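You operate a simulated robot arm through the tools that you are given. There is no shell and no other tool. Be economical: measure what you need, move in short steps, check, and stop when the job is done.

The job below is to be done with a simulated robot arm. You get a single attempt, and the scene is never put back.

## Task
Drain the trough into the drip cup for cleaning.
Fine: shut the valve first and stand the bottle on the bench beside the grey-band bottle; cup at the drain tap before it opens; the glass ends empty, the tap shut.
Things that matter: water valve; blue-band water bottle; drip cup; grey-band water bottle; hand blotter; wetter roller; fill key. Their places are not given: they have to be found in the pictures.

The check looks at the end state, three seconds after you hand in, the way a careful person would. Anything else that was tipped, shoved, dropped, spilled or broken makes it a failure.

## Robot
A 5-joint arm with a two-finger parallel gripper, fixed in place. Base frame: the origin is at the foot of the arm, x ahead of it, y to its left, z up; the work surface is at about z = 0. Units: mm, rad, N and s.
With the tool pointing down near the work surface it reaches from about 260 to 600 mm from the base axis. Its first joint turns from -1.152 to 1.152 rad. The tool tilts only in the upright plane through the base axis and itself; it spins freely about its own axis. Payload 1.57 kg.
The tool frame sits at the grasp point between the pads (the TCP): z along the fingers, y along the line on which they close. The tips reach 30 mm beyond it. The gripper opens to 80 mm. The fingers are 17 mm wide and 12 mm thick; the gripper's body (40 by 82 mm) begins 80 mm behind the TCP.
Orientation is that of the tool frame in the base frame, as [roll, pitch, yaw] about the fixed x, y, z axes, in that order (R = Rz(yaw) Ry(pitch) Rx(roll)). With the fingers straight down and closing along the base's y, the tool's x points along the base's -x, its y along +y and its z along -z.

## Interface
- The arm moves only by the tool apply_moves. Its argument "increments" is a list that holds one entry, the list of rows, each a list of 7 numbers: the shift along the tool's x, y, z in mm, then the turn, a rotation vector about the tool's x, y, z in rad, then the gripper command, from -1 (shut) to 1 (fully open), values between in proportion. In form: [[[tx, ty, tz, rx, ry, rz, gripper], ...]]. A call has 1 to 10 rows; each row shifts and turns the commanded pose from where the row before left it, along the tool's axes as they then stand. A row lasts 0.2 s, in which the tool goes at most 50 mm and 0.15 rad; a call with a longer step from one row to the next is refused whole, and so is a gripper value outside its range. A pose out of reach is approached as far as the arm can. The call stops where the force on the tool passes 40 N (or 10 N more than at its start, if that is more) or the arm is blocked; 0.2 s more then pass. The fingers move at their own pace (about 153 mm/s each) and stop on an object; they squeeze with about 43 N. The grip force told is the motor's: it shows also when the fingers shut on nothing. Time passes only in rows, and 0.2 s behind the last, so rows that do not move let the fingers close. The reply holds the time, the measured pose of the TCP, the force on the tool along the base axes, the opening and the grip force, in the units named above and with some noise, and new pictures: "pictures" is both (left out), scene, wrist or none.
- Cameras (640 x 400 px; columns grow to the right, rows downward): "scene" is fixed at [58.2, 414.4, 531]; the picture's right is [-0.49, -0.87, 0.00], its down [-0.52, 0.30, -0.80] and it looks along [0.69, -0.39, -0.60] (base axes); focal length 322 px, centre (320, 200). "wrist" rides on the gripper at [72, -7, -122] in the tool frame; the picture's right is [0.09, 1.00, 0.00], its down [-0.84, 0.08, -0.54] and it looks along [-0.54, 0.05, 0.84] (tool axes); focal length 238 px, centre (320, 200).
- pixel_to_xyz(camera, pixels): for up to 12 pixels [column, row] of the newest picture of that camera ("zoom" is the newest enlarged one), the place [x, y, z] in the base frame of the surface seen there, good to about 2 mm, but the place of the scene camera against the robot may be out by one fixed shift of up to 18 mm in any direction. It takes no simulated time.
- enlarge(camera, box): a new picture of the part [left, top, right, bottom] of that camera's present view, enlarged. It takes no simulated time.
- job_done(): hands the job in; it is judged then, once.

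Keep the steps short. Do not move on a guess: measure, check each grasp and each placing, and mend mistakes. In all there are 80 turns and 170 pictures (those below and enlarged ones count). Leave the gripper open and the arm clear of the work at the hand-in unless told otherwise, and finish with a single line.

The tools are called after "Call:" as name(argument=value, ...) on one line, values as JSON. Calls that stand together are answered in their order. apply_moves: Moves the arm, as the interface text tells. Its arguments: {"type":"object","properties":{"increments":{"type":"array"},"pictures":{"type":"string","enum":["both","scene","wrist","none"]}},"required":["increments"]} The other tools are called the same way: pixel_to_xyz (camera, pixels) gives the place of the surface under pixels of a picture; enlarge (camera, box) takes an enlarged picture of a part of a camera's view; job_done () hands the job in.

At the start:

```text
t: 0.0
position: [263.1, 233.9, 341.7]
orientation: [-3.141, 0.0, 3.142]
wrist_force: [-0.1, -0.3, 0.3]
opening: 79.9
gripper_force: 0.0
```

scene: 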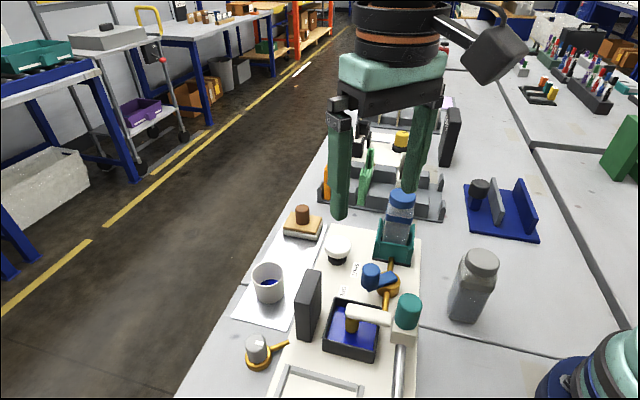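
wrist: 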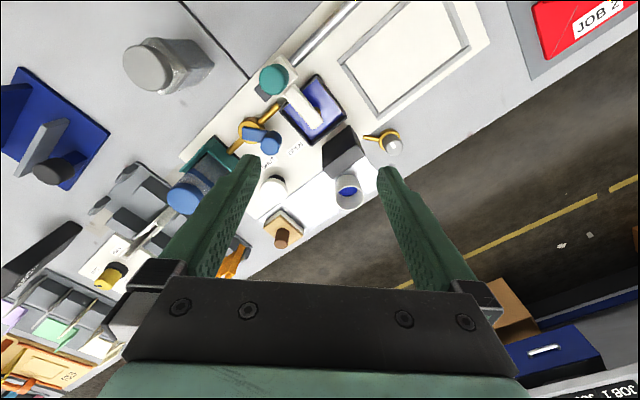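

I see the bench with the trough (blue basin), teal seat with the blue-band bottle, cup with blue inside, and the grey bottle. I'll enlarge both views to identify the parts.

Call:
enlarge(camera="scene", box=[220, 170, 540, 400])

Call:
enlarge(camera="wrist", box=[100, 20, 440, 260])

```text
1.74 times, centred on (380, 285) of scene
```

zoom: 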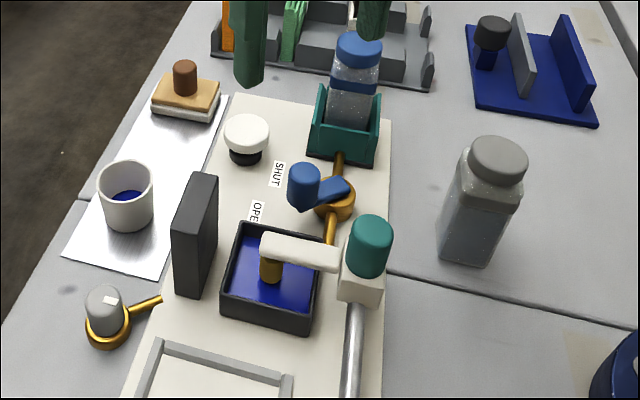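

```text
1.67 times, centred on (270, 140) of wrist
```

zoom: 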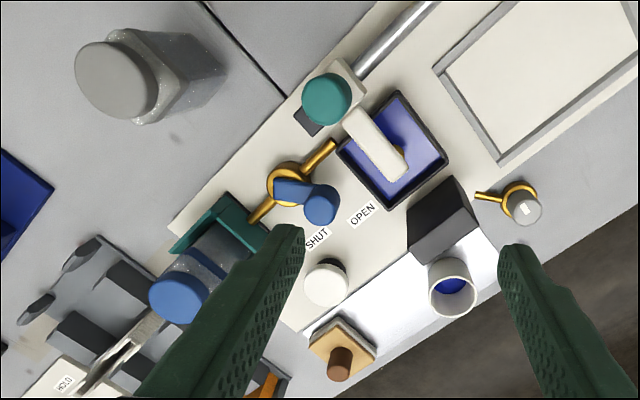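

Next I measure the key points in the wrist zoom (accurate frame).

Call:
pixel_to_xyz(camera="zoom", pixels=[[322, 205], [287, 190], [325, 145], [180, 298], [452, 285], [528, 208], [483, 196], [325, 283], [338, 362], [327, 98], [400, 165], [115, 75]])

Call:
pixel_to_xyz(camera="zoom", pixels=[[318, 238], [362, 214], [440, 225], [452, 200], [430, 300], [474, 300], [452, 312], [400, 120], [210, 225], [405, 290], [440, 120], [300, 370]])

Call:
pixel_to_xyz(camera="scene", pixels=[[370, 275], [388, 285], [401, 195], [268, 283], [256, 345], [285, 345], [337, 245], [303, 213], [408, 308], [352, 325], [482, 258], [310, 278]])

Call:
enlarge(camera="scene", box=[220, 240, 380, 400])

Call:
enlarge(camera="scene", box=[320, 170, 440, 340])

```text
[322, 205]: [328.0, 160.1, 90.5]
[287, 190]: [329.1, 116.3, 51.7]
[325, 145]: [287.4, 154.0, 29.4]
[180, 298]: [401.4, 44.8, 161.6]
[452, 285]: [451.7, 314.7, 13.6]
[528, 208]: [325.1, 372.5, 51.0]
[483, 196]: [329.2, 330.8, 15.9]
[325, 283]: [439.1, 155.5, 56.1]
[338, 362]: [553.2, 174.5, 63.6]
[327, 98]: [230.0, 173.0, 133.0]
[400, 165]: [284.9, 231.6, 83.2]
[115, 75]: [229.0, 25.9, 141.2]
```

```text
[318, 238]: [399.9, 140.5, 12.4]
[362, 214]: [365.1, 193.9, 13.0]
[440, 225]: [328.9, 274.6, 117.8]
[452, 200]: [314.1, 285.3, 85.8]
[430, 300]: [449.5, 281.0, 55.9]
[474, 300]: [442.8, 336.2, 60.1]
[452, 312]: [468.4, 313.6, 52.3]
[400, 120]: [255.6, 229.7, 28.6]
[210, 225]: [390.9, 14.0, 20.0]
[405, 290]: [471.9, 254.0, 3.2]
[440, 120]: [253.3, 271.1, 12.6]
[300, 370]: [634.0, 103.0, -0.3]
```

```text
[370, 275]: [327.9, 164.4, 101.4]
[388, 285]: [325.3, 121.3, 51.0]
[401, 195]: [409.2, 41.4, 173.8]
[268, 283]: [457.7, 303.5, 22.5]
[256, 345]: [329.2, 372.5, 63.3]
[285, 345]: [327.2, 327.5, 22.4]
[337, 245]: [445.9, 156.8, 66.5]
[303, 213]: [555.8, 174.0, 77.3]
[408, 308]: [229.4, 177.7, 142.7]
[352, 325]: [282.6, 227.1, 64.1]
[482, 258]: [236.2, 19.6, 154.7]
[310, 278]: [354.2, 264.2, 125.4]
```

```text
2.50 times, centred on (300, 320) of scene
```

zoom: 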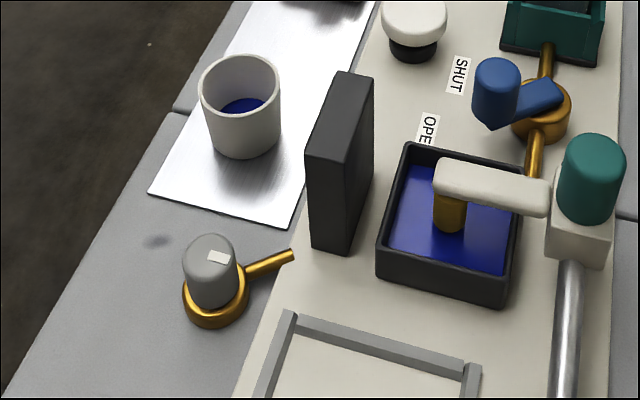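

```text
2.35 times, centred on (380, 255) of scene
```

zoom: 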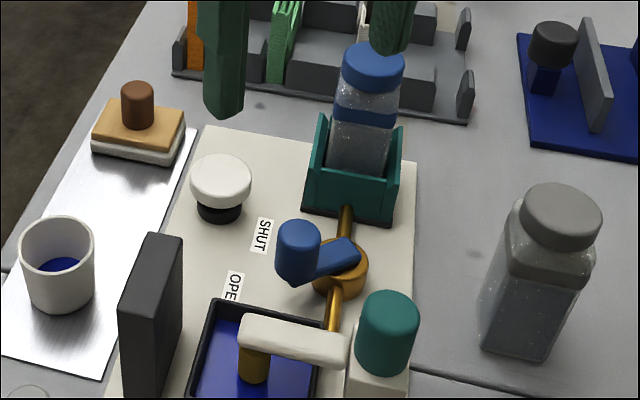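

Valve lever points to +y at (328,160,90), with the pivot near (328,118). The labels suggest OPEN now and SHUT toward +x. The tap is near (325,372). I'll move higher over the tap/cup for a better look at the tap and trough.

Call:
apply_moves(increments=[[[-5, 30, 20, 0, 0, 0, 1], [-5, 30, 20, 0, 0, 0, 1], [-5, 30, 20, 0, 0, 0, 1], [0, 0, 0, 0, 0, 0, 1]]], pictures="both")

Call:
enlarge(camera="wrist", box=[180, 0, 460, 175])

```text
t: 1.0
position: [278.3, 322.9, 280.4]
orientation: [3.14, -0.001, -3.14]
wrist_force: [0.7, -0.4, 0.4]
opening: 80.0
gripper_force: 0.0
```

scene: 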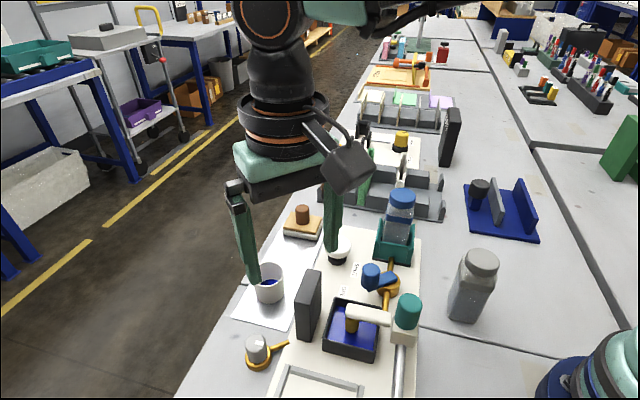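
wrist: 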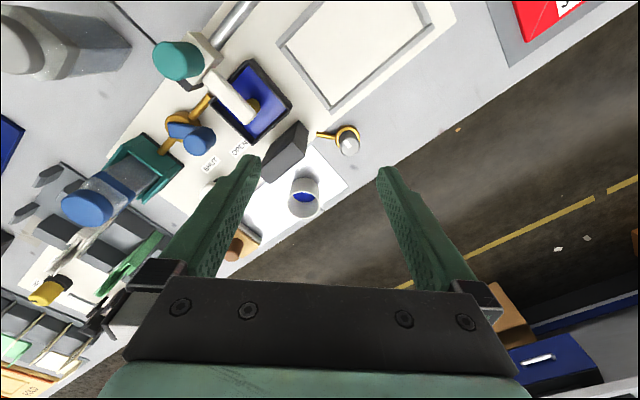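

```text
2.29 times, centred on (320, 88) of wrist
```

zoom: 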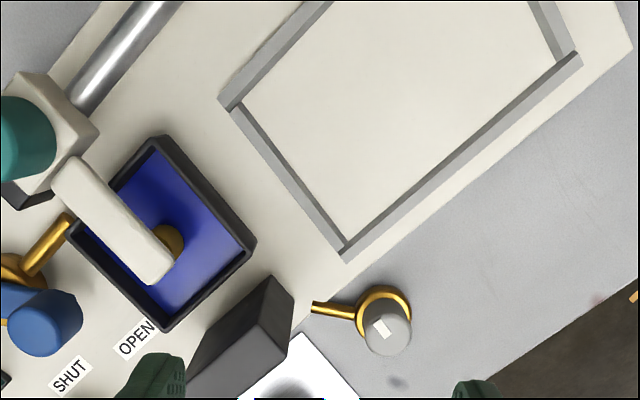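

I'll measure the tap, its pipe, bench edge and cup.

Call:
pixel_to_xyz(camera="zoom", pixels=[[388, 335], [383, 326], [407, 300], [362, 300], [335, 308], [315, 307], [300, 318], [398, 383], [265, 280], [250, 250], [165, 145], [450, 385]])

Call:
enlarge(camera="wrist", box=[260, 100, 380, 220])

Call:
enlarge(camera="scene", box=[220, 310, 320, 390])

```text
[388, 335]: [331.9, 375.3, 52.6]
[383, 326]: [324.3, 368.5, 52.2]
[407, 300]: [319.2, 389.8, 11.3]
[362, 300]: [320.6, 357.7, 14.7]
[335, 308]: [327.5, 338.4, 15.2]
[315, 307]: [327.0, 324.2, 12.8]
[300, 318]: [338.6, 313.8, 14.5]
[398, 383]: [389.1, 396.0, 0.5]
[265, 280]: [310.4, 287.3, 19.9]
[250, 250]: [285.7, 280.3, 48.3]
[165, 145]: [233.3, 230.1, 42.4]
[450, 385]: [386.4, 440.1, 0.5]
```

```text
3.33 times, centred on (320, 160) of wrist
```

zoom: 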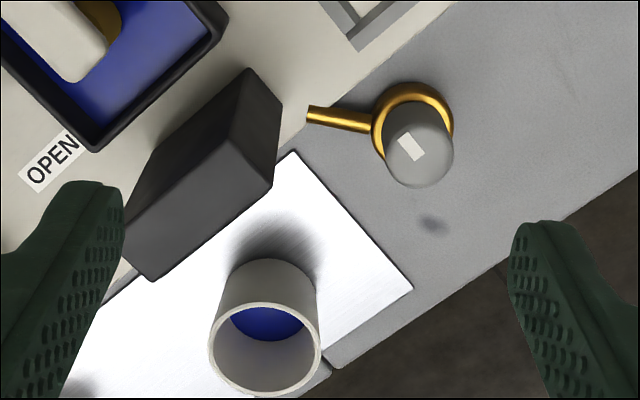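

```text
5.00 times, centred on (270, 350) of scene
```

zoom: 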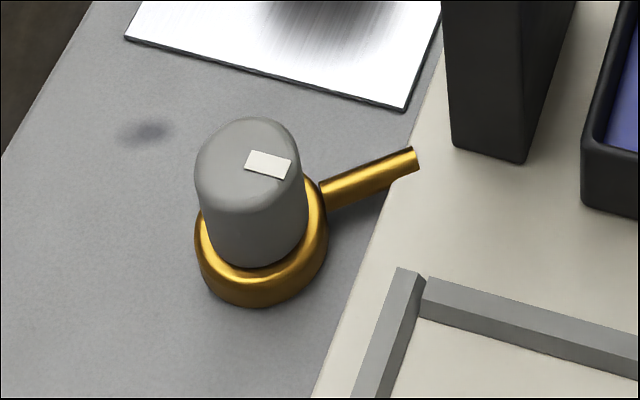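

The tap body is at about (325,373), its pipe leads to the plate, and the cup is at about (455,310). Next is a closer look at the valve, so I move over it with the tips at z≈165.

Call:
apply_moves(increments=[[[-2, -33, 17, 0, 0, 0, 1], [-2, -33, 17, 0, 0, 0, 1], [-2, -33, 17, 0, 0, 0, 1], [-2, -33, 17, 0, 0, 0, 1], [-2, -33, 17, 0, 0, 0, 1], [0, 0, 0, 0, 0, 0, 1]]], pictures="wrist")

Call:
enlarge(camera="wrist", box=[200, 20, 440, 220])

```text
t: 2.4
position: [288.9, 158.5, 195.1]
orientation: [3.141, 0.0, 3.14]
wrist_force: [0.4, -0.2, 0.3]
opening: 80.0
gripper_force: 0.0
```

wrist: 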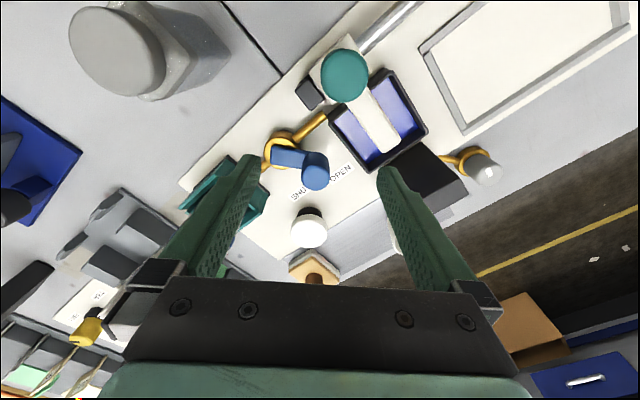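

```text
2.00 times, centred on (320, 120) of wrist
```

zoom: 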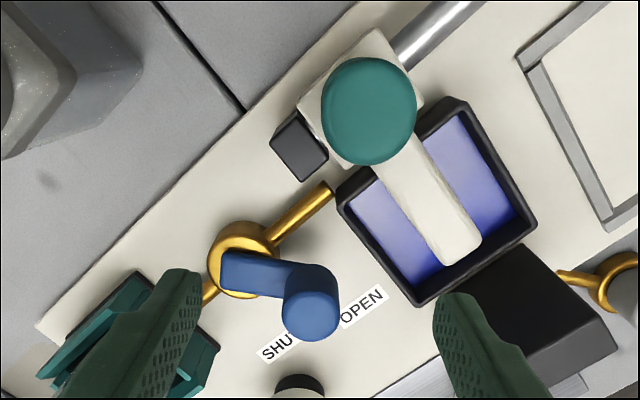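

The lever knob top is at zoom (312,300), pivot around (240,265). I measure these and the surroundings.

Call:
pixel_to_xyz(camera="zoom", pixels=[[314, 315], [314, 275], [288, 300], [338, 312], [240, 262], [225, 255], [225, 290], [320, 195], [298, 145], [290, 345], [362, 305], [300, 380]])

Call:
pixel_to_xyz(camera="zoom", pixels=[[368, 110], [355, 200], [460, 105], [535, 225], [418, 300], [455, 255], [395, 165], [570, 320], [125, 300], [210, 350], [263, 230], [312, 335]])

```text
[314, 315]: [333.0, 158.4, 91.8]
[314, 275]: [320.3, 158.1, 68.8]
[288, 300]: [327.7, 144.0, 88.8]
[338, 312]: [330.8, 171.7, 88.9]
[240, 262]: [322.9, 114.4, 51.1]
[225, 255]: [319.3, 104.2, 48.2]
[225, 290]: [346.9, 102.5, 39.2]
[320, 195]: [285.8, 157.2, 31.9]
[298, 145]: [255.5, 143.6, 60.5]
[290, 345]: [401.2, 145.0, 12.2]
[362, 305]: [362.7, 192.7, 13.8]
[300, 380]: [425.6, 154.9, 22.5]
```

```text
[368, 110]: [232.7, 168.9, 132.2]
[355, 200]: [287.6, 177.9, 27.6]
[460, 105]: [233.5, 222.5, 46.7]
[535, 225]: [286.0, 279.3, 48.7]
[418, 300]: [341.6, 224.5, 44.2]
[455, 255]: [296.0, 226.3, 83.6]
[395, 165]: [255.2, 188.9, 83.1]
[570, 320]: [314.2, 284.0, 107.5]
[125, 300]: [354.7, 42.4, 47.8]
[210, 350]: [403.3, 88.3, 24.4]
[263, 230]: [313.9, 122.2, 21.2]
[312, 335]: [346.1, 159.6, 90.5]
```

The knob is ~28 mm wide, centred near (332,158), top z≈91, with the pivot near (330,115). I move above it and spin the tool −90° so the fingers close along base x, tangential to the lever.

Call:
apply_moves(increments=[[[-22, 0, 0, 0, 0, 0, 1], [-21, 0, 0, 0, 0, -0.14, 1], [0, 0, 0, 0, 0, -0.15, 1], [0, 0, 0, 0, 0, -0.15, 1], [0, 0, 0, 0, 0, -0.15, 1], [0, 0, 0, 0, 0, -0.15, 1], [0, 0, 0, 0, 0, -0.15, 1], [0, 0, 0, 0, 0, -0.15, 1], [0, 0, 0, 0, 0, -0.15, 1], [0, 0, 0, 0, 0, -0.15, 1]]], pictures="none")

Call:
apply_moves(increments=[[[0, 0, 0, 0, 0, -0.15, 1], [0, 0, 0, 0, 0, -0.08, 1], [0, 0, 30, 0, 0, 0, 1], [0, 0, 0, 0, 0, 0, 1]]], pictures="both")

```text
t: 4.6
position: [330.1, 157.4, 195.8]
orientation: [3.141, 0.0, -1.8]
wrist_force: [0.5, -0.3, 0.9]
opening: 80.0
gripper_force: 0.0
```

```text
t: 5.6
position: [330.4, 158.1, 163.6]
orientation: [-3.14, 0.001, -1.573]
wrist_force: [0.1, 0.3, 0.2]
opening: 80.0
gripper_force: 0.2
```

scene: 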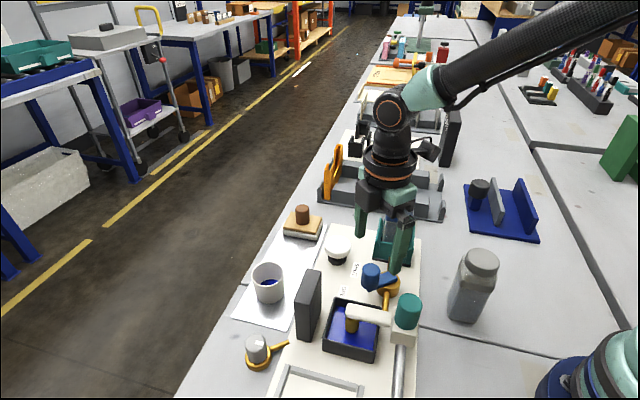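
wrist: 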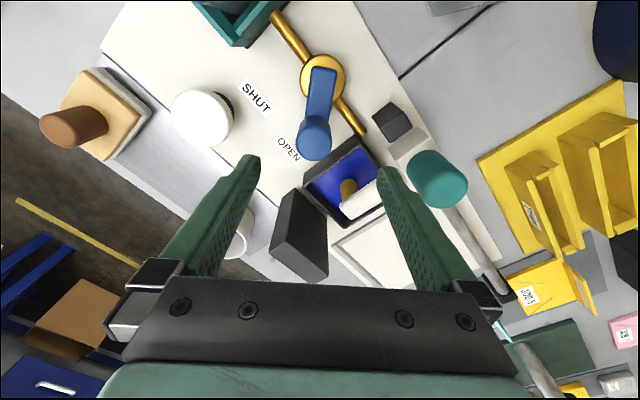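

View confirms the lever: hub at wrist (323,75), knob (315,142). I check the hub and knob positions once more.

Call:
pixel_to_xyz(camera="wrist", pixels=[[303, 75], [345, 75], [323, 56], [322, 75], [315, 148], [299, 148], [331, 148], [316, 125]])

Call:
apply_moves(increments=[[[0, 0, 25, 0, 0, 0, 0.6], [0, 0, 22, 0, 0, 0, 0.6], [0, 0, 0, 0, 0, 0, 0.6]]], pictures="both")

```text
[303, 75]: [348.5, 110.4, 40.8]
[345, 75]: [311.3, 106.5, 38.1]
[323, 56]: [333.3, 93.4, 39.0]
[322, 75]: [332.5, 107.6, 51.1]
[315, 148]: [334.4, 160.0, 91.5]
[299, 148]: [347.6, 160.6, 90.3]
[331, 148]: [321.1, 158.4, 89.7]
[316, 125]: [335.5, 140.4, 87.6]
```

```text
t: 6.4
position: [331.1, 157.7, 118.1]
orientation: [-3.141, 0.0, -1.572]
wrist_force: [-0.3, 0.3, 0.2]
opening: 64.0
gripper_force: 0.0
```

scene: 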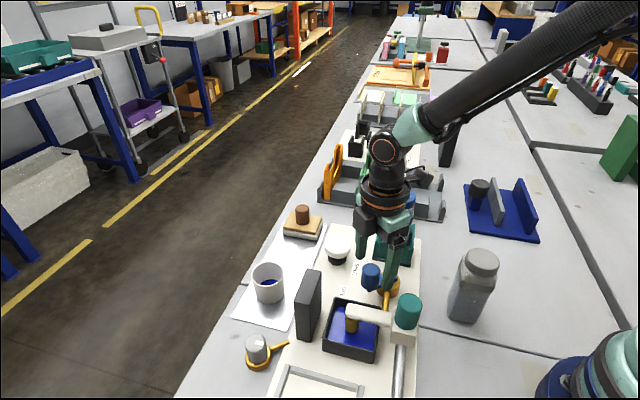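
wrist: 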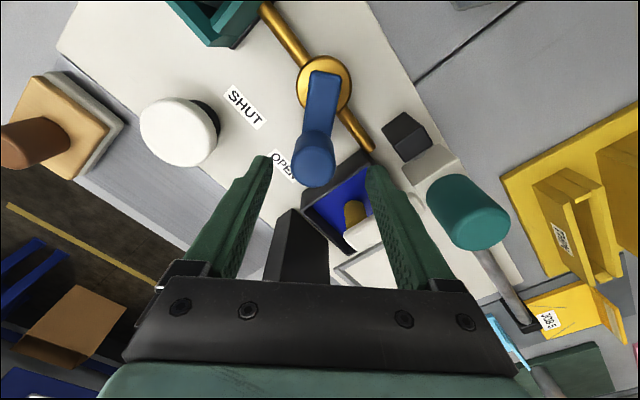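

Pivot refined to (330,112), knob centre (334.5,157). I centre 3 mm in x, descend to TCP z≈94, then close.

Call:
apply_moves(increments=[[[0, -3, 12, 0, 0, 0, 0.6], [0, 0, 12, 0, 0, 0, 0.6], [0, 0, 0, 0, 0, 0, 0.6], [0, 0, 0, 0, 0, 0, -1], [0, 0, 0, 0, 0, 0, -1]]], pictures="wrist")

```text
t: 7.6
position: [334.4, 156.6, 93.5]
orientation: [-3.14, 0.001, -1.572]
wrist_force: [6.2, 4.1, -7.5]
opening: 30.9
gripper_force: 40.6
```

wrist: 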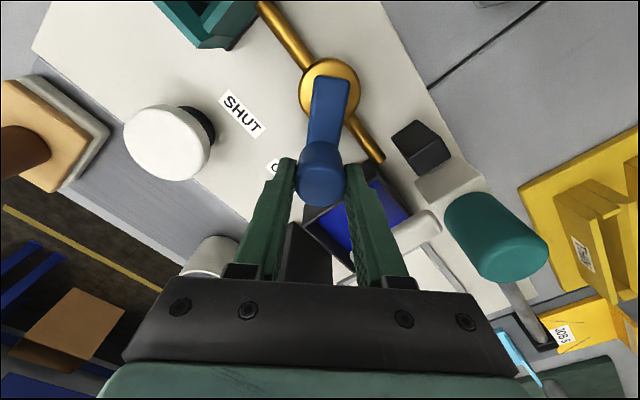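

Grip holds (30.9 mm). Now an arc around the pivot, clockwise from above, 5 × 0.14 rad, then check.

Call:
apply_moves(increments=[[[1.05, -6.18, 0, 0, 0, 0.14, -1], [1.05, -6.18, 0, 0, 0, 0.14, -1], [1.05, -6.18, 0, 0, 0, 0.14, -1], [1.05, -6.18, 0, 0, 0, 0.14, -1], [1.05, -6.18, 0, 0, 0, 0.14, -1], [0, 0, 0, 0, 0, 0, -1]]], pictures="wrist")

```text
t: 9.0
position: [362.2, 144.9, 94.3]
orientation: [-3.139, 0.003, -2.277]
wrist_force: [12.6, 19.1, -23.5]
opening: 30.9
gripper_force: 39.8
```

wrist: 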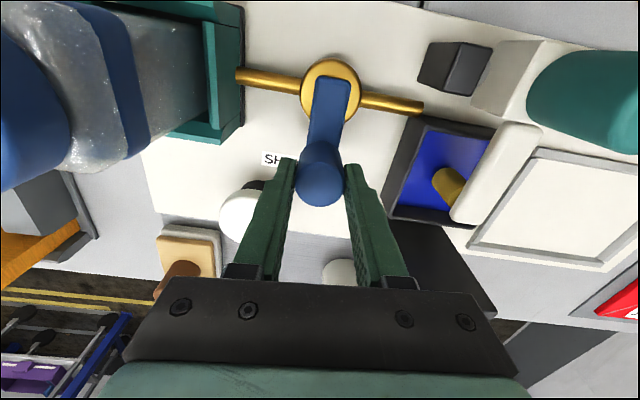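

The lever turned ~40°, halfway. Radial and downward load builds a little, so I ease outward 1.5 mm and down 1 mm, then continue the arc.

Call:
apply_moves(increments=[[[-1.5, 0, 1, 0, 0, 0, -1], [1.1, -6.4, 0, 0, 0, 0.14, -1], [1.1, -6.4, 0, 0, 0, 0.14, -1], [0, 0, 0, 0, 0, 0, -1]]], pictures="none")

```text
t: 10.0
position: [371.0, 133.8, 94.2]
orientation: [-3.141, 0.001, -2.555]
wrist_force: [-3.7, 1.7, 21.9]
opening: 31.0
gripper_force: 39.4
```

Lever at ~28°. Continue three more rows toward the expected stop near 5°.

Call:
apply_moves(increments=[[[1.1, -6.4, -0.5, 0, 0, 0.14, -1], [1.1, -6.4, 0, 0, 0, 0.14, -1], [1.1, -6.4, 0, 0, 0, 0.14, -1], [0, 0, 0, 0, 0, 0, -1]]], pictures="wrist")

```text
t: 11.0
position: [374.7, 115.7, 93.6]
orientation: [3.141, 0.001, -2.975]
wrist_force: [2.4, 11.0, 16.6]
opening: 31.2
gripper_force: 39.8
```

wrist: 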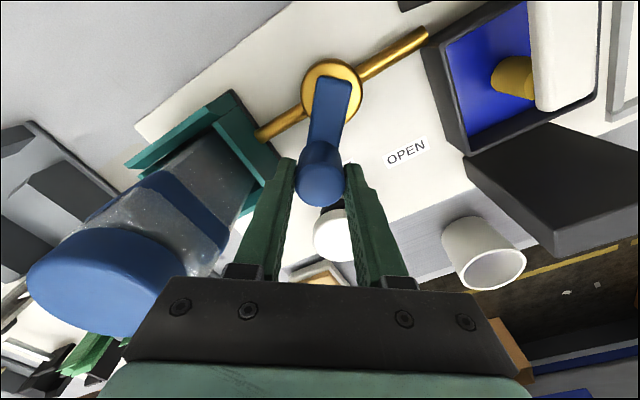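

Lever is at ~4°, the mirror image of its starting angle. The tangential force is rising slightly, so I test whether it is at a stop with a small extra turn.

Call:
apply_moves(increments=[[[0.6, -3.3, 0, 0, 0, 0.07, -1], [0.6, -3.3, 0, 0, 0, 0.07, -1], [0, 0, 0, 0, 0, 0, -1]]], pictures="none")

```text
t: 11.8
position: [374.5, 113.1, 95.6]
orientation: [-3.141, 0.003, -3.103]
wrist_force: [-1.6, 7.3, 0.7]
opening: 31.1
gripper_force: 40.0
stopped in row 3: the force on the tool passed its limit (the readings are from after the stop); the commanded pose is now the measured one
```

Force limit was hit after ~2 mm, so that's the stop and the valve is shut. Release and rise.

Call:
apply_moves(increments=[[[0, 0, 0, 0, 0, 0, 0.4], [0, 0, 0, 0, 0, 0, 0.4], [0, 0, -30, 0, 0, 0, 0.4], [0, 0, -40, 0, 0, 0, 0.4], [0, 0, -40, 0, 0, 0, 0.4], [40, 0, 0, 0, 0, 0, 0.4], [0, 0, 0, 0, 0, 0, 1]]], pictures="both")

Call:
enlarge(camera="scene", box=[320, 170, 440, 340])

```text
t: 13.4
position: [336.1, 110.6, 206.0]
orientation: [-3.141, 0.001, -3.107]
wrist_force: [0.5, 0.4, 0.0]
opening: 79.7
gripper_force: 0.1
```

scene: 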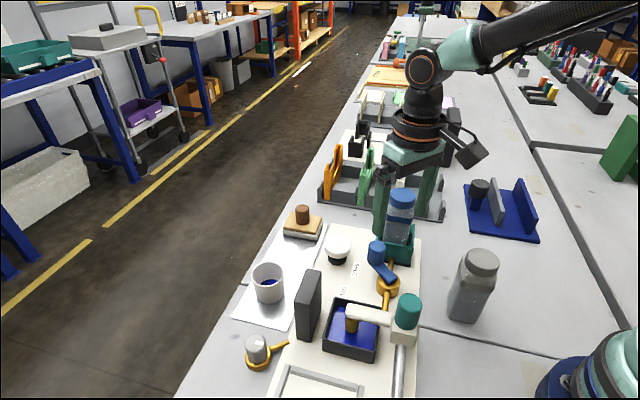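
wrist: 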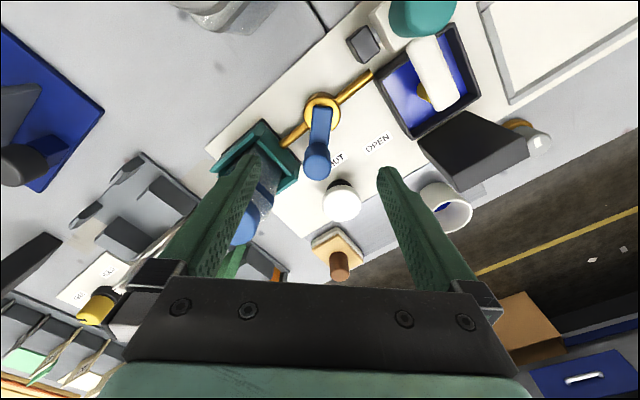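

```text
2.35 times, centred on (380, 255) of scene
```

zoom: 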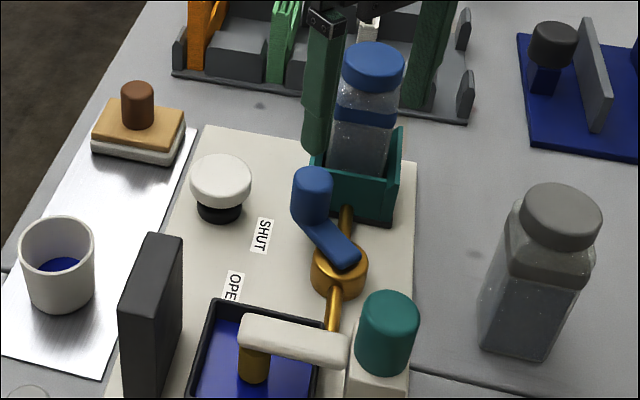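

Valve is now on SHUT. Next I view the blue-band bottle and the free bench near the grey bottle, moving to about (300,40,260).

Call:
apply_moves(increments=[[[12, -23, -18, 0, 0, 0, 1], [12, -23, -18, 0, 0, 0, 1], [12, -23, -18, 0, 0, 0, 1], [0, 0, 0, 0, 0, 0, 1]]], pictures="wrist")

Call:
enlarge(camera="wrist", box=[200, 60, 440, 260])

```text
t: 14.4
position: [300.8, 40.8, 259.8]
orientation: [3.141, 0.002, -3.107]
wrist_force: [0.4, 0.2, -0.3]
opening: 80.4
gripper_force: 0.0
```

wrist: 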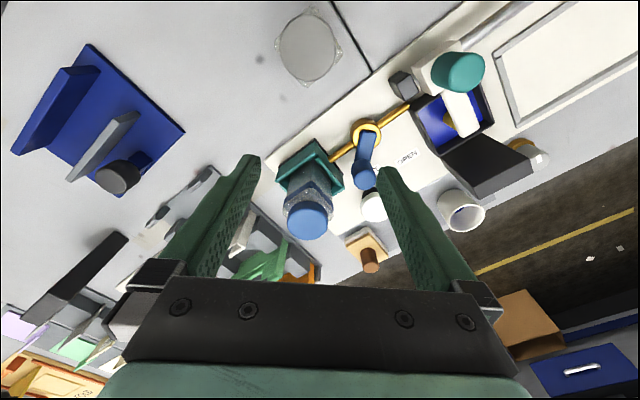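

```text
2.00 times, centred on (320, 160) of wrist
```

zoom: 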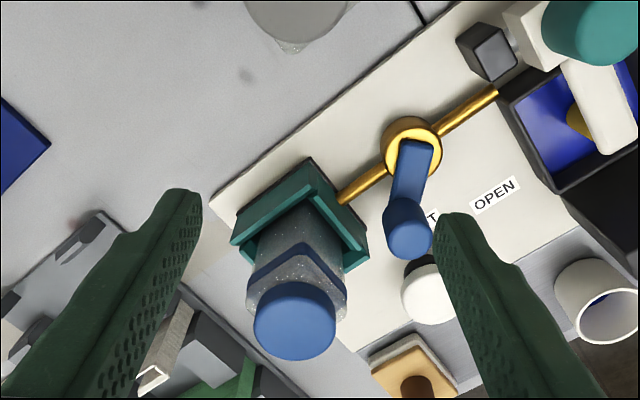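

Call:
pixel_to_xyz(camera="zoom", pixels=[[295, 325], [295, 290], [256, 325], [334, 325], [295, 357], [290, 262], [250, 290], [345, 290], [300, 215], [235, 235], [310, 163], [368, 255]])

Call:
pixel_to_xyz(camera="wrist", pixels=[[307, 47], [279, 47], [335, 47], [307, 15], [343, 60], [302, 83], [215, 80], [185, 132], [250, 110], [90, 45], [270, 60], [350, 30]])

```text
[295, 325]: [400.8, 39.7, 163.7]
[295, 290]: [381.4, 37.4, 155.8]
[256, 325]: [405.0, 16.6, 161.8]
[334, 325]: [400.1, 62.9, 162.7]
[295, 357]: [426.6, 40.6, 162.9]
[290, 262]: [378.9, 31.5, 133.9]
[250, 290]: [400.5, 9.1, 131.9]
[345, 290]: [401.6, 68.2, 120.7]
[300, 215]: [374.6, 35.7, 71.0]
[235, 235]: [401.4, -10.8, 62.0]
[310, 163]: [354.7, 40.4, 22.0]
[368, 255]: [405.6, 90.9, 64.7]
```

```text
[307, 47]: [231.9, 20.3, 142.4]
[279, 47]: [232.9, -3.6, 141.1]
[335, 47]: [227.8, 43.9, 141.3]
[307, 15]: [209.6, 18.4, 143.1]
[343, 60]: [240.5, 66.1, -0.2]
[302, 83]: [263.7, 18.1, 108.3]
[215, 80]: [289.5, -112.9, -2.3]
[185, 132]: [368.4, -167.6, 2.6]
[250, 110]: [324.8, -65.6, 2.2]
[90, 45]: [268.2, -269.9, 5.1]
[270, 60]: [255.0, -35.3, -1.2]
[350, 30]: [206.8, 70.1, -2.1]
```

Bottle centre is ≈(403,39), faces at 45°/133°, cap top z≈163; seat walls reach z≈70. I check obstacle heights around the finger spots (440,75) and (366,3).

Call:
pixel_to_xyz(camera="zoom", pixels=[[240, 385], [160, 340], [155, 378], [195, 325], [220, 265], [360, 330], [100, 225], [265, 385], [90, 235], [408, 370]])

Call:
apply_moves(increments=[[[-25, 0, 0, 0, 0, 0.14, 1], [-25, 0, 0, 0, 0, 0.14, 1], [-25, 0, 0, 0, 0, 0.14, 1], [0, 0, 0, 0, 0, 0.14, 1], [0, 0, 0, 0, 0, 0.14, 1], [0, 0, 0, 0, 0, 0.13, 1], [0, 0, 0, 0, 0, 0, 1]]], pictures="both")

```text
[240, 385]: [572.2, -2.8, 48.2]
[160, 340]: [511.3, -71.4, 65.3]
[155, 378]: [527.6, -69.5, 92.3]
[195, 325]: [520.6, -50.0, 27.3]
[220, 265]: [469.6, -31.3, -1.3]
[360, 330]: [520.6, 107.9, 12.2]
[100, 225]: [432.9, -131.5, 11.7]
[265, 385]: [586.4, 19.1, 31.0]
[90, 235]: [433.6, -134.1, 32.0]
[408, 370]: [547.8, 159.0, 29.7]
```

```text
t: 16.0
position: [376.9, 32.9, 258.4]
orientation: [3.139, 0.001, 2.343]
wrist_force: [-0.3, 0.2, -0.3]
opening: 80.1
gripper_force: 0.1
```

scene: 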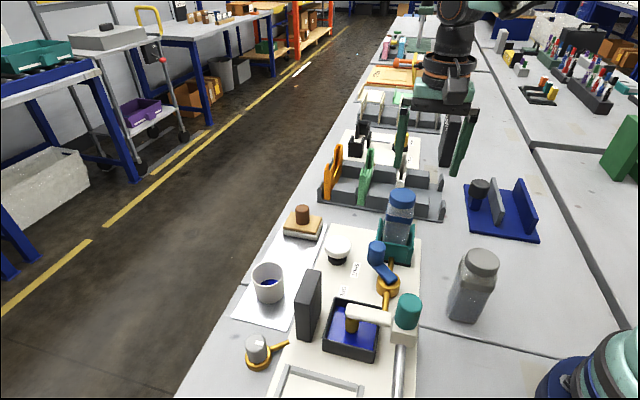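
wrist: 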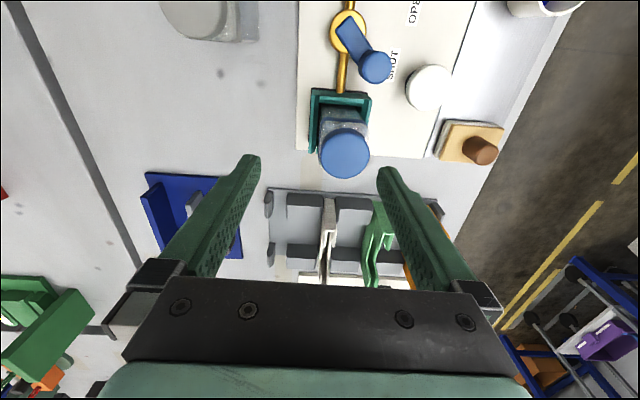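

The bottle now looks square to the fingers. I refine the cap and body edges.

Call:
pixel_to_xyz(camera="wrist", pixels=[[344, 155], [321, 153], [368, 153], [345, 130], [345, 176], [344, 118], [322, 115], [366, 115], [313, 120], [369, 120]])

Call:
enlarge(camera="wrist", box=[280, 70, 400, 190])

```text
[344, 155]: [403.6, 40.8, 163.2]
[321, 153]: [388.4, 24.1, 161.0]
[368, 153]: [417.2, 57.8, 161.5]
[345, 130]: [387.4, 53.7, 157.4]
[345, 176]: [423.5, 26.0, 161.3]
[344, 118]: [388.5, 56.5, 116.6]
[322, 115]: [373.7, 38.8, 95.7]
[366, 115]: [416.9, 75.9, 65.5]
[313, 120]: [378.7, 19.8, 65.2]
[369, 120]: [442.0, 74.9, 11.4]
```

```text
3.33 times, centred on (340, 130) of wrist
```

zoom: 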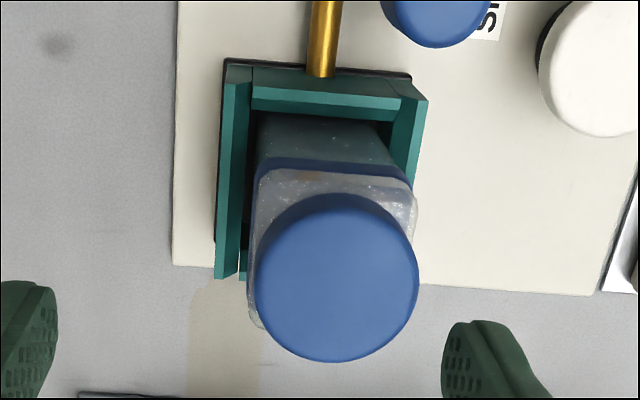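

Centre (404,40). Move over it and come down to z≈165 first to check.

Call:
apply_moves(increments=[[[-13.8, 24.2, 0, 0, 0, 0, 1], [0, 0, 40, 0, 0, 0, 1], [0, 0, 30, 0, 0, 0, 1], [0, 0, 25, 0, 0, 0, 1], [0, 0, 0, 0, 0, 0, 1]]], pictures="wrist")

```text
t: 17.2
position: [402.2, 38.8, 162.4]
orientation: [3.14, 0.002, 2.348]
wrist_force: [0.9, -1.6, 0.3]
opening: 80.1
gripper_force: 0.1
```

wrist: 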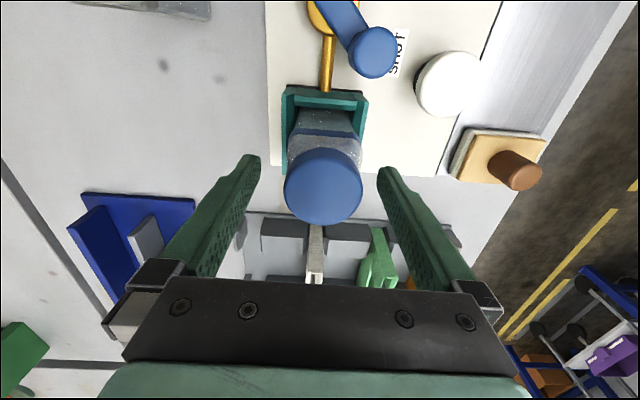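

Well centred. Descend 52 mm to grasp on the body and close.

Call:
apply_moves(increments=[[[0, 1, 20, 0, 0, 0, 1], [0, 0, 20, 0, 0, 0, 1], [0, 0, 12, 0, 0, 0, 1], [0, 0, 0, 0, 0, 0, 1], [0, 0, 0, 0, 0, 0, 0], [0, 0, 0, 0, 0, 0, -1], [0, 0, 0, 0, 0, 0, -1]]], pictures="wrist")

```text
t: 18.8
position: [403.0, 39.6, 111.9]
orientation: [3.14, 0.002, 2.345]
wrist_force: [1.0, -0.6, 0.0]
opening: 49.8
gripper_force: 43.0
```

wrist: 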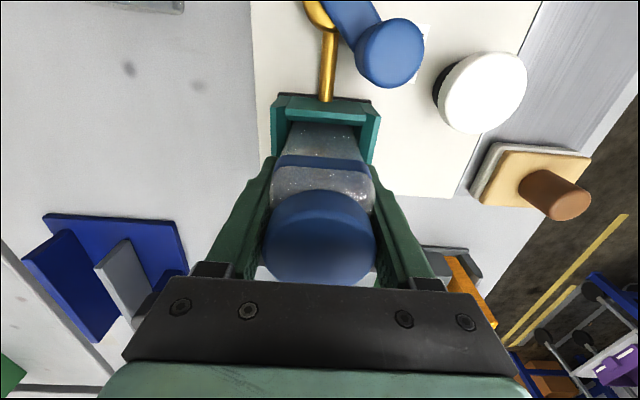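

Gripped at 49.8 mm with 43 N. Lift straight up 110 mm slowly.

Call:
apply_moves(increments=[[[0, 0, -10, 0, 0, 0, -1], [0, 0, -15, 0, 0, 0, -1], [0, 0, -20, 0, 0, 0, -1], [0, 0, -20, 0, 0, 0, -1], [0, 0, -20, 0, 0, 0, -1], [0, 0, -25, 0, 0, 0, -1], [0, 0, 0, 0, 0, 0, -1]]], pictures="both")

```text
t: 20.4
position: [402.3, 40.5, 222.2]
orientation: [3.139, 0.002, 2.349]
wrist_force: [-0.6, -0.4, -3.2]
opening: 49.8
gripper_force: 43.5
```

scene: 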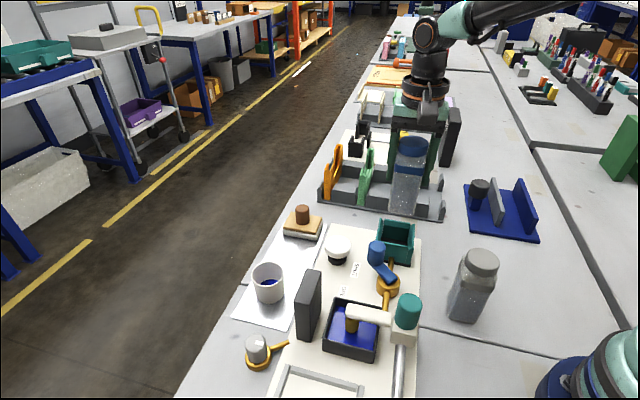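
wrist: 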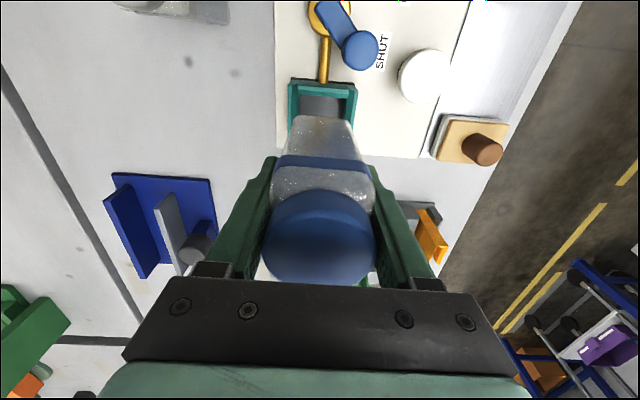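

Bottle is up and clear. Carry to (285,−55), beside the grey-band bottle (231,20), on open bench.

Call:
apply_moves(increments=[[[2.8, -30, 0, 0, 0, 0, -1], [2.8, -30, 0, 0, 0, 0, -1], [2.8, -30, 0, 0, 0, 0, -1], [2.8, -30, 0, 0, 0, 0, -1], [2.8, -30, 0, 0, 0, 0, -1], [0, 0, 0, 0, 0, 0, -1]]], pictures="both")

```text
t: 21.8
position: [286.5, -55.2, 221.4]
orientation: [3.141, 0.002, 2.346]
wrist_force: [0.0, -0.4, -3.8]
opening: 49.5
gripper_force: 42.6
```

scene: 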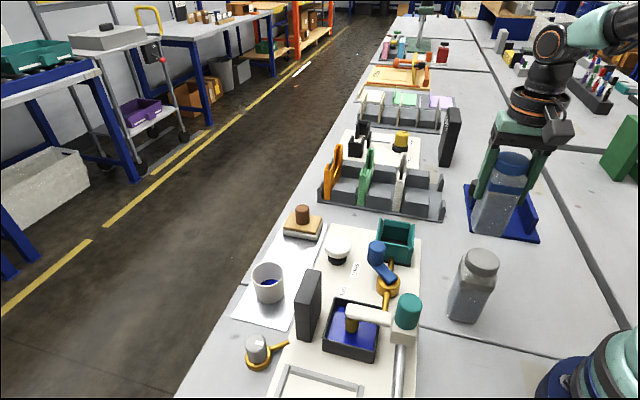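
wrist: 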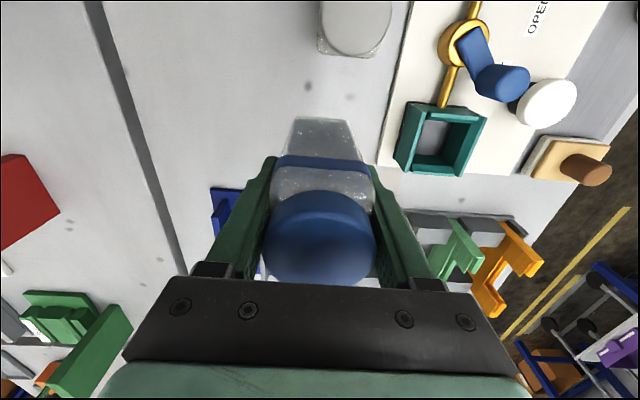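

Free bench underneath; the blue stand is >100 mm off. Lower 115 mm, then in small steps until contact.

Call:
apply_moves(increments=[[[0, 0, 30, 0, 0, 0, -1], [0, 0, 30, 0, 0, 0, -1], [0, 0, 30, 0, 0, 0, -1], [0, 0, 20, 0, 0, 0, -1], [0, 0, 8, 0, 0, 0, -1], [0, 0, 0, 0, 0, 0, -1]]], pictures="wrist")

Call:
apply_moves(increments=[[[0, 0, 4, 0, 0, 0, -1], [0, 0, 4, 0, 0, 0, -1], [0, 0, 0, 0, 0, 0, -1]]], pictures="none")

```text
t: 23.2
position: [287.2, -54.6, 102.0]
orientation: [3.139, 0.002, 2.347]
wrist_force: [0.7, 0.2, -2.9]
opening: 49.6
gripper_force: 42.7
```

wrist: 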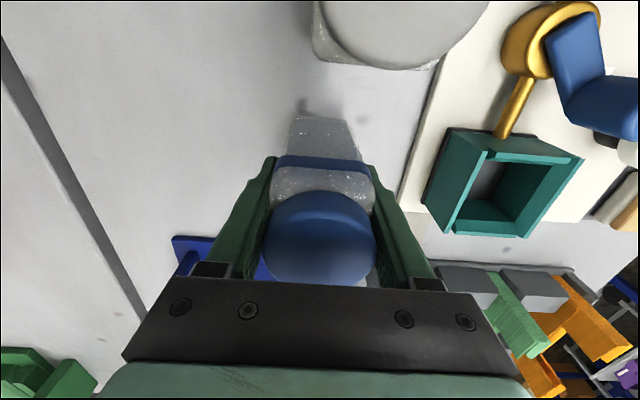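

```text
t: 24.0
position: [286.6, -54.9, 94.0]
orientation: [3.14, 0.001, 2.347]
wrist_force: [0.1, 0.5, -3.2]
opening: 49.5
gripper_force: 42.7
```

No contact yet at z=94. Continue with 1.5 mm steps.

Call:
apply_moves(increments=[[[0, 0, 1.5, 0, 0, 0, -1], [0, 0, 1.5, 0, 0, 0, -1], [0, 0, 0, 0, 0, 0, -1]]], pictures="none")

Call:
apply_moves(increments=[[[0, 0, 1.5, 0, 0, 0, -1], [0, 0, 0, 0, 0, 0, -1]]], pictures="none")

```text
t: 24.8
position: [287.0, -55.4, 92.0]
orientation: [3.14, 0.001, 2.346]
wrist_force: [0.1, 0.7, -2.9]
opening: 49.7
gripper_force: 43.3
```

```text
t: 25.4
position: [287.7, -54.6, 91.5]
orientation: [3.139, 0.002, 2.346]
wrist_force: [-10.3, 2.9, 36.2]
opening: 49.7
gripper_force: 42.5
```

Contact (36 N up). Ease off 1 mm, open, and rise.

Call:
apply_moves(increments=[[[0, 0, -1, 0, 0, 0, -1], [0, 0, 0, 0, 0, 0, 0.4], [0, 0, 0, 0, 0, 0, 1], [0, 0, 0, 0, 0, 0, 1], [0, 0, -25, 0, 0, 0, 1], [0, 0, -40, 0, 0, 0, 1], [0, 0, -45, 0, 0, 0, 1], [0, 0, -40, 0, 0, 0, 1], [0, 0, 0, 0, 0, 0, 1]]], pictures="both")

```text
t: 27.4
position: [286.3, -53.1, 242.6]
orientation: [3.14, 0.002, 2.345]
wrist_force: [0.2, 0.4, -0.1]
opening: 79.9
gripper_force: 0.1
```

scene: 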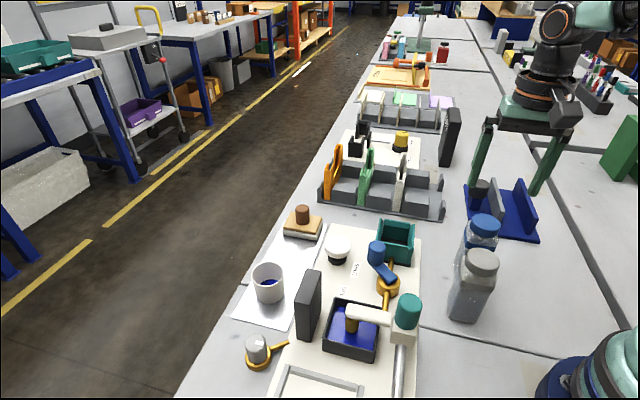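
wrist: 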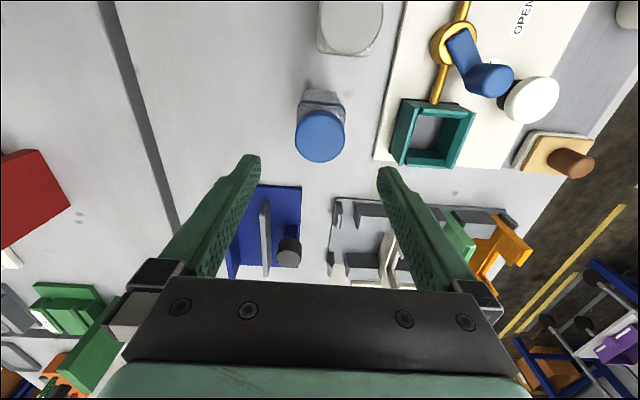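

Blue-band bottle stands beside the grey one. Next I spin back and travel over to look at the cup and tap.

Call:
apply_moves(increments=[[[0, 0, 0, 0, 0, -0.14, 1], [0, 0, 0, 0, 0, -0.14, 1], [0, 0, 0, 0, 0, -0.14, 1], [0, 0, 0, 0, 0, -0.14, 1], [0, 0, 0, 0, 0, -0.14, 1], [0, 0, 0, 0, 0, -0.1, 1], [0, 30, -10, 0, 0, 0, 1], [0, 48, 0, 0, 0, 0, 1], [0, 0, 0, 0, 0, 0, 1]]], pictures="none")

Call:
apply_moves(increments=[[[0, 48, 0, 0, 0, 0, 1], [0, 48, 0, 0, 0, 0, 1], [0, 48, 0, 0, 0, 0, 1], [0, 48, 0, 0, 0, 0, 1], [0, 48, 0, 0, 0, 0, 1], [0, 48, 0, 0, 0, 0, 1], [0, 20, 10, 0, 0, 0, 1], [0, 0, 0, 0, 0, 0, 1]]], pictures="wrist")

Call:
enlarge(camera="wrist", box=[240, 50, 440, 210])

```text
t: 29.4
position: [285.4, 24.2, 250.7]
orientation: [-3.141, 0.001, -3.135]
wrist_force: [-0.3, 0.3, -0.2]
opening: 79.8
gripper_force: 0.0
```

```text
t: 31.2
position: [284.7, 331.3, 240.3]
orientation: [3.14, 0.001, -3.136]
wrist_force: [-0.3, -0.7, -0.2]
opening: 80.0
gripper_force: 0.0
```

wrist: 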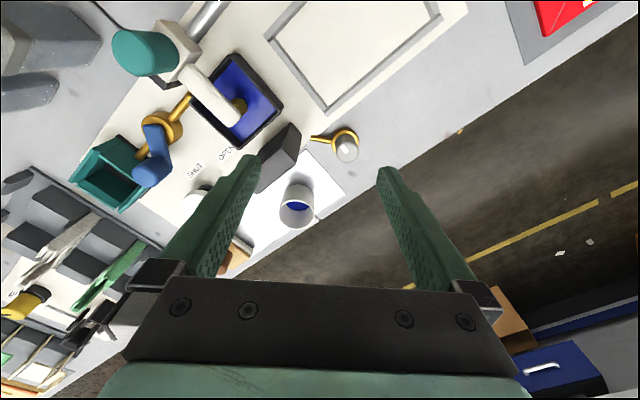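

```text
2.50 times, centred on (340, 130) of wrist
```

zoom: 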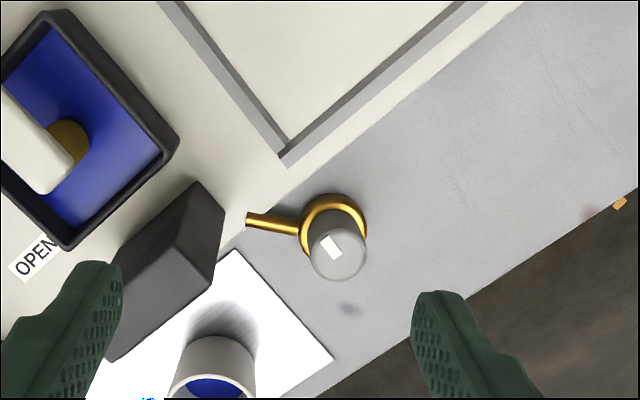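

Measuring the tap ring/knob/mark, bench edge, sheet corners, and cup rim.

Call:
pixel_to_xyz(camera="zoom", pixels=[[333, 197], [302, 235], [365, 220], [330, 247], [311, 255], [365, 255], [250, 219], [285, 224], [332, 355], [235, 252], [320, 388], [470, 290]])

Call:
pixel_to_xyz(camera="wrist", pixels=[[280, 205], [314, 207], [297, 227], [297, 186], [297, 208], [297, 125], [262, 160], [300, 150], [290, 170], [270, 195], [240, 235], [345, 195]])

Call:
enlarge(camera="wrist", box=[305, 120, 375, 170])

```text
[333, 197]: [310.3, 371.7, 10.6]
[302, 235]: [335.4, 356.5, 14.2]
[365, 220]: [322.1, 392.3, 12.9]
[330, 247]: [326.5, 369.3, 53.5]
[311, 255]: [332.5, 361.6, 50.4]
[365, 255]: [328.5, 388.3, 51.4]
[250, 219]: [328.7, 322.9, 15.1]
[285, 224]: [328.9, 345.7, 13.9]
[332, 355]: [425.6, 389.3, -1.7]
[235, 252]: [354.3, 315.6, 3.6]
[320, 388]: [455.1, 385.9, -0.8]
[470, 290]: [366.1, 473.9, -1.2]
```

```text
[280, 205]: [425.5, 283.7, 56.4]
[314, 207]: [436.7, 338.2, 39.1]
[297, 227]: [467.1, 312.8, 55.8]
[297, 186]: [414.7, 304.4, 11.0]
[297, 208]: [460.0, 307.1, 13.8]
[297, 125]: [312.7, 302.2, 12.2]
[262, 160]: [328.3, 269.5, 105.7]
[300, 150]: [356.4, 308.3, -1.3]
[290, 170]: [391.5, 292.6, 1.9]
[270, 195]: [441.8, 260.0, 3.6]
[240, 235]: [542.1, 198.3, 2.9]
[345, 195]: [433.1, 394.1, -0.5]
```

```text
8.00 times, centred on (340, 145) of wrist
```

zoom: 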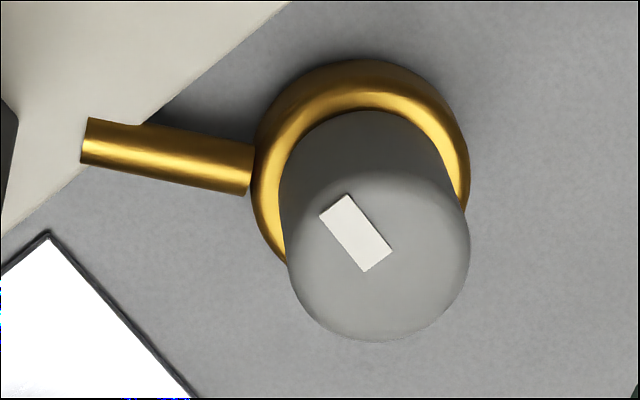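

Tap centre ≈(328,374), cup centre ≈(441,311) on the metal sheet. The free bench spot at the tap is ≈(378,398). I move over the cup and look.

Call:
apply_moves(increments=[[[-39, -5, 10, 0, 0, 0, 1], [-39, -5, 10, 0, 0, 0, 1], [-39, -5, 20, 0, 0, 0, 1], [-30, -5, 30, 0, 0, 0, 1], [0, 0, 0, 0, 0, 0, 1]]], pictures="both")

Call:
enlarge(camera="wrist", box=[240, 60, 420, 240])

```text
t: 32.4
position: [431.4, 311.6, 172.8]
orientation: [3.14, 0.001, -3.138]
wrist_force: [-0.5, -0.1, 0.3]
opening: 80.1
gripper_force: 0.1
```

scene: 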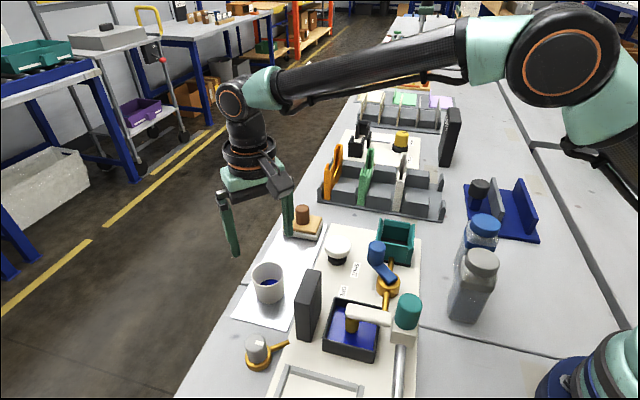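
wrist: 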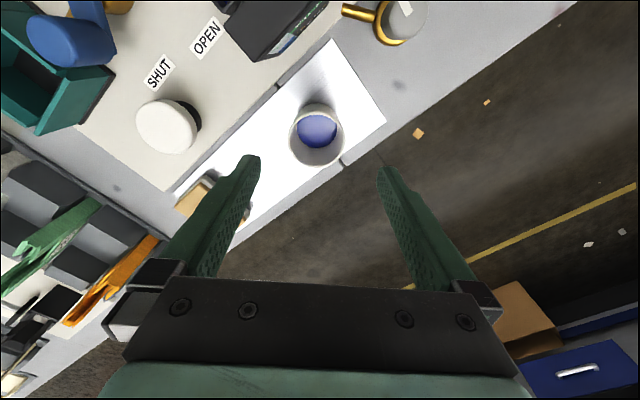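

```text
2.22 times, centred on (330, 150) of wrist
```

zoom: 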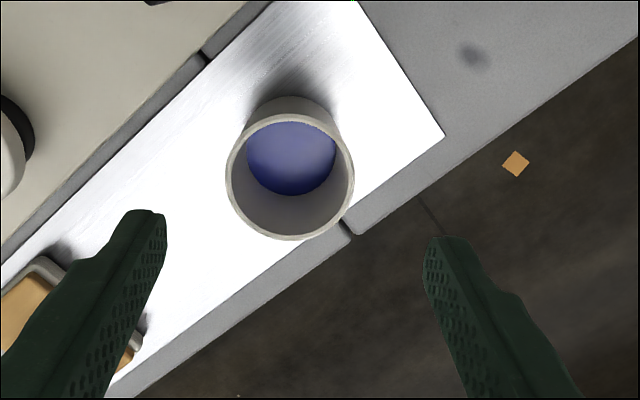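

The dark block has a gauge face (the sight glass) at wrist (293,30). Measure the cup rim and zoom on that face.

Call:
pixel_to_xyz(camera="zoom", pixels=[[229, 180], [352, 180], [290, 118], [290, 236], [248, 223], [335, 223], [265, 102], [290, 160], [445, 137], [350, 232]])

Call:
enlarge(camera="wrist", box=[220, 0, 420, 100])

```text
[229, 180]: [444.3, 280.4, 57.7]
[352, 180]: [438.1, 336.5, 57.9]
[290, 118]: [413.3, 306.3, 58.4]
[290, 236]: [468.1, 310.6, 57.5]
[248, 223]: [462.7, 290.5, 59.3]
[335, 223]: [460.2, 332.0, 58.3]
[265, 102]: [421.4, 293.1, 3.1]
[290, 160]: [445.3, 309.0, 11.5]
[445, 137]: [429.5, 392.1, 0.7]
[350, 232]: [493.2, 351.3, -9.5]
```

```text
3.20 times, centred on (320, 50) of wrist
```

zoom: 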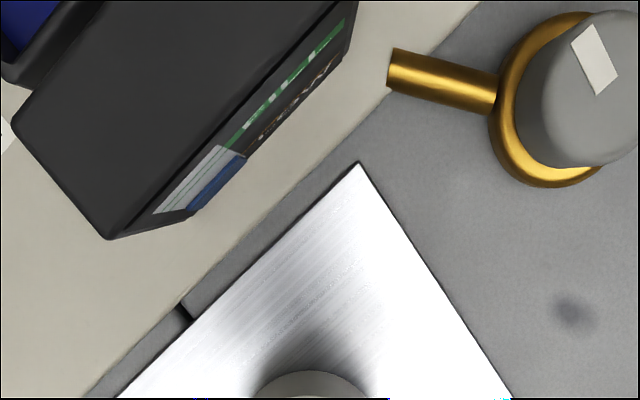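

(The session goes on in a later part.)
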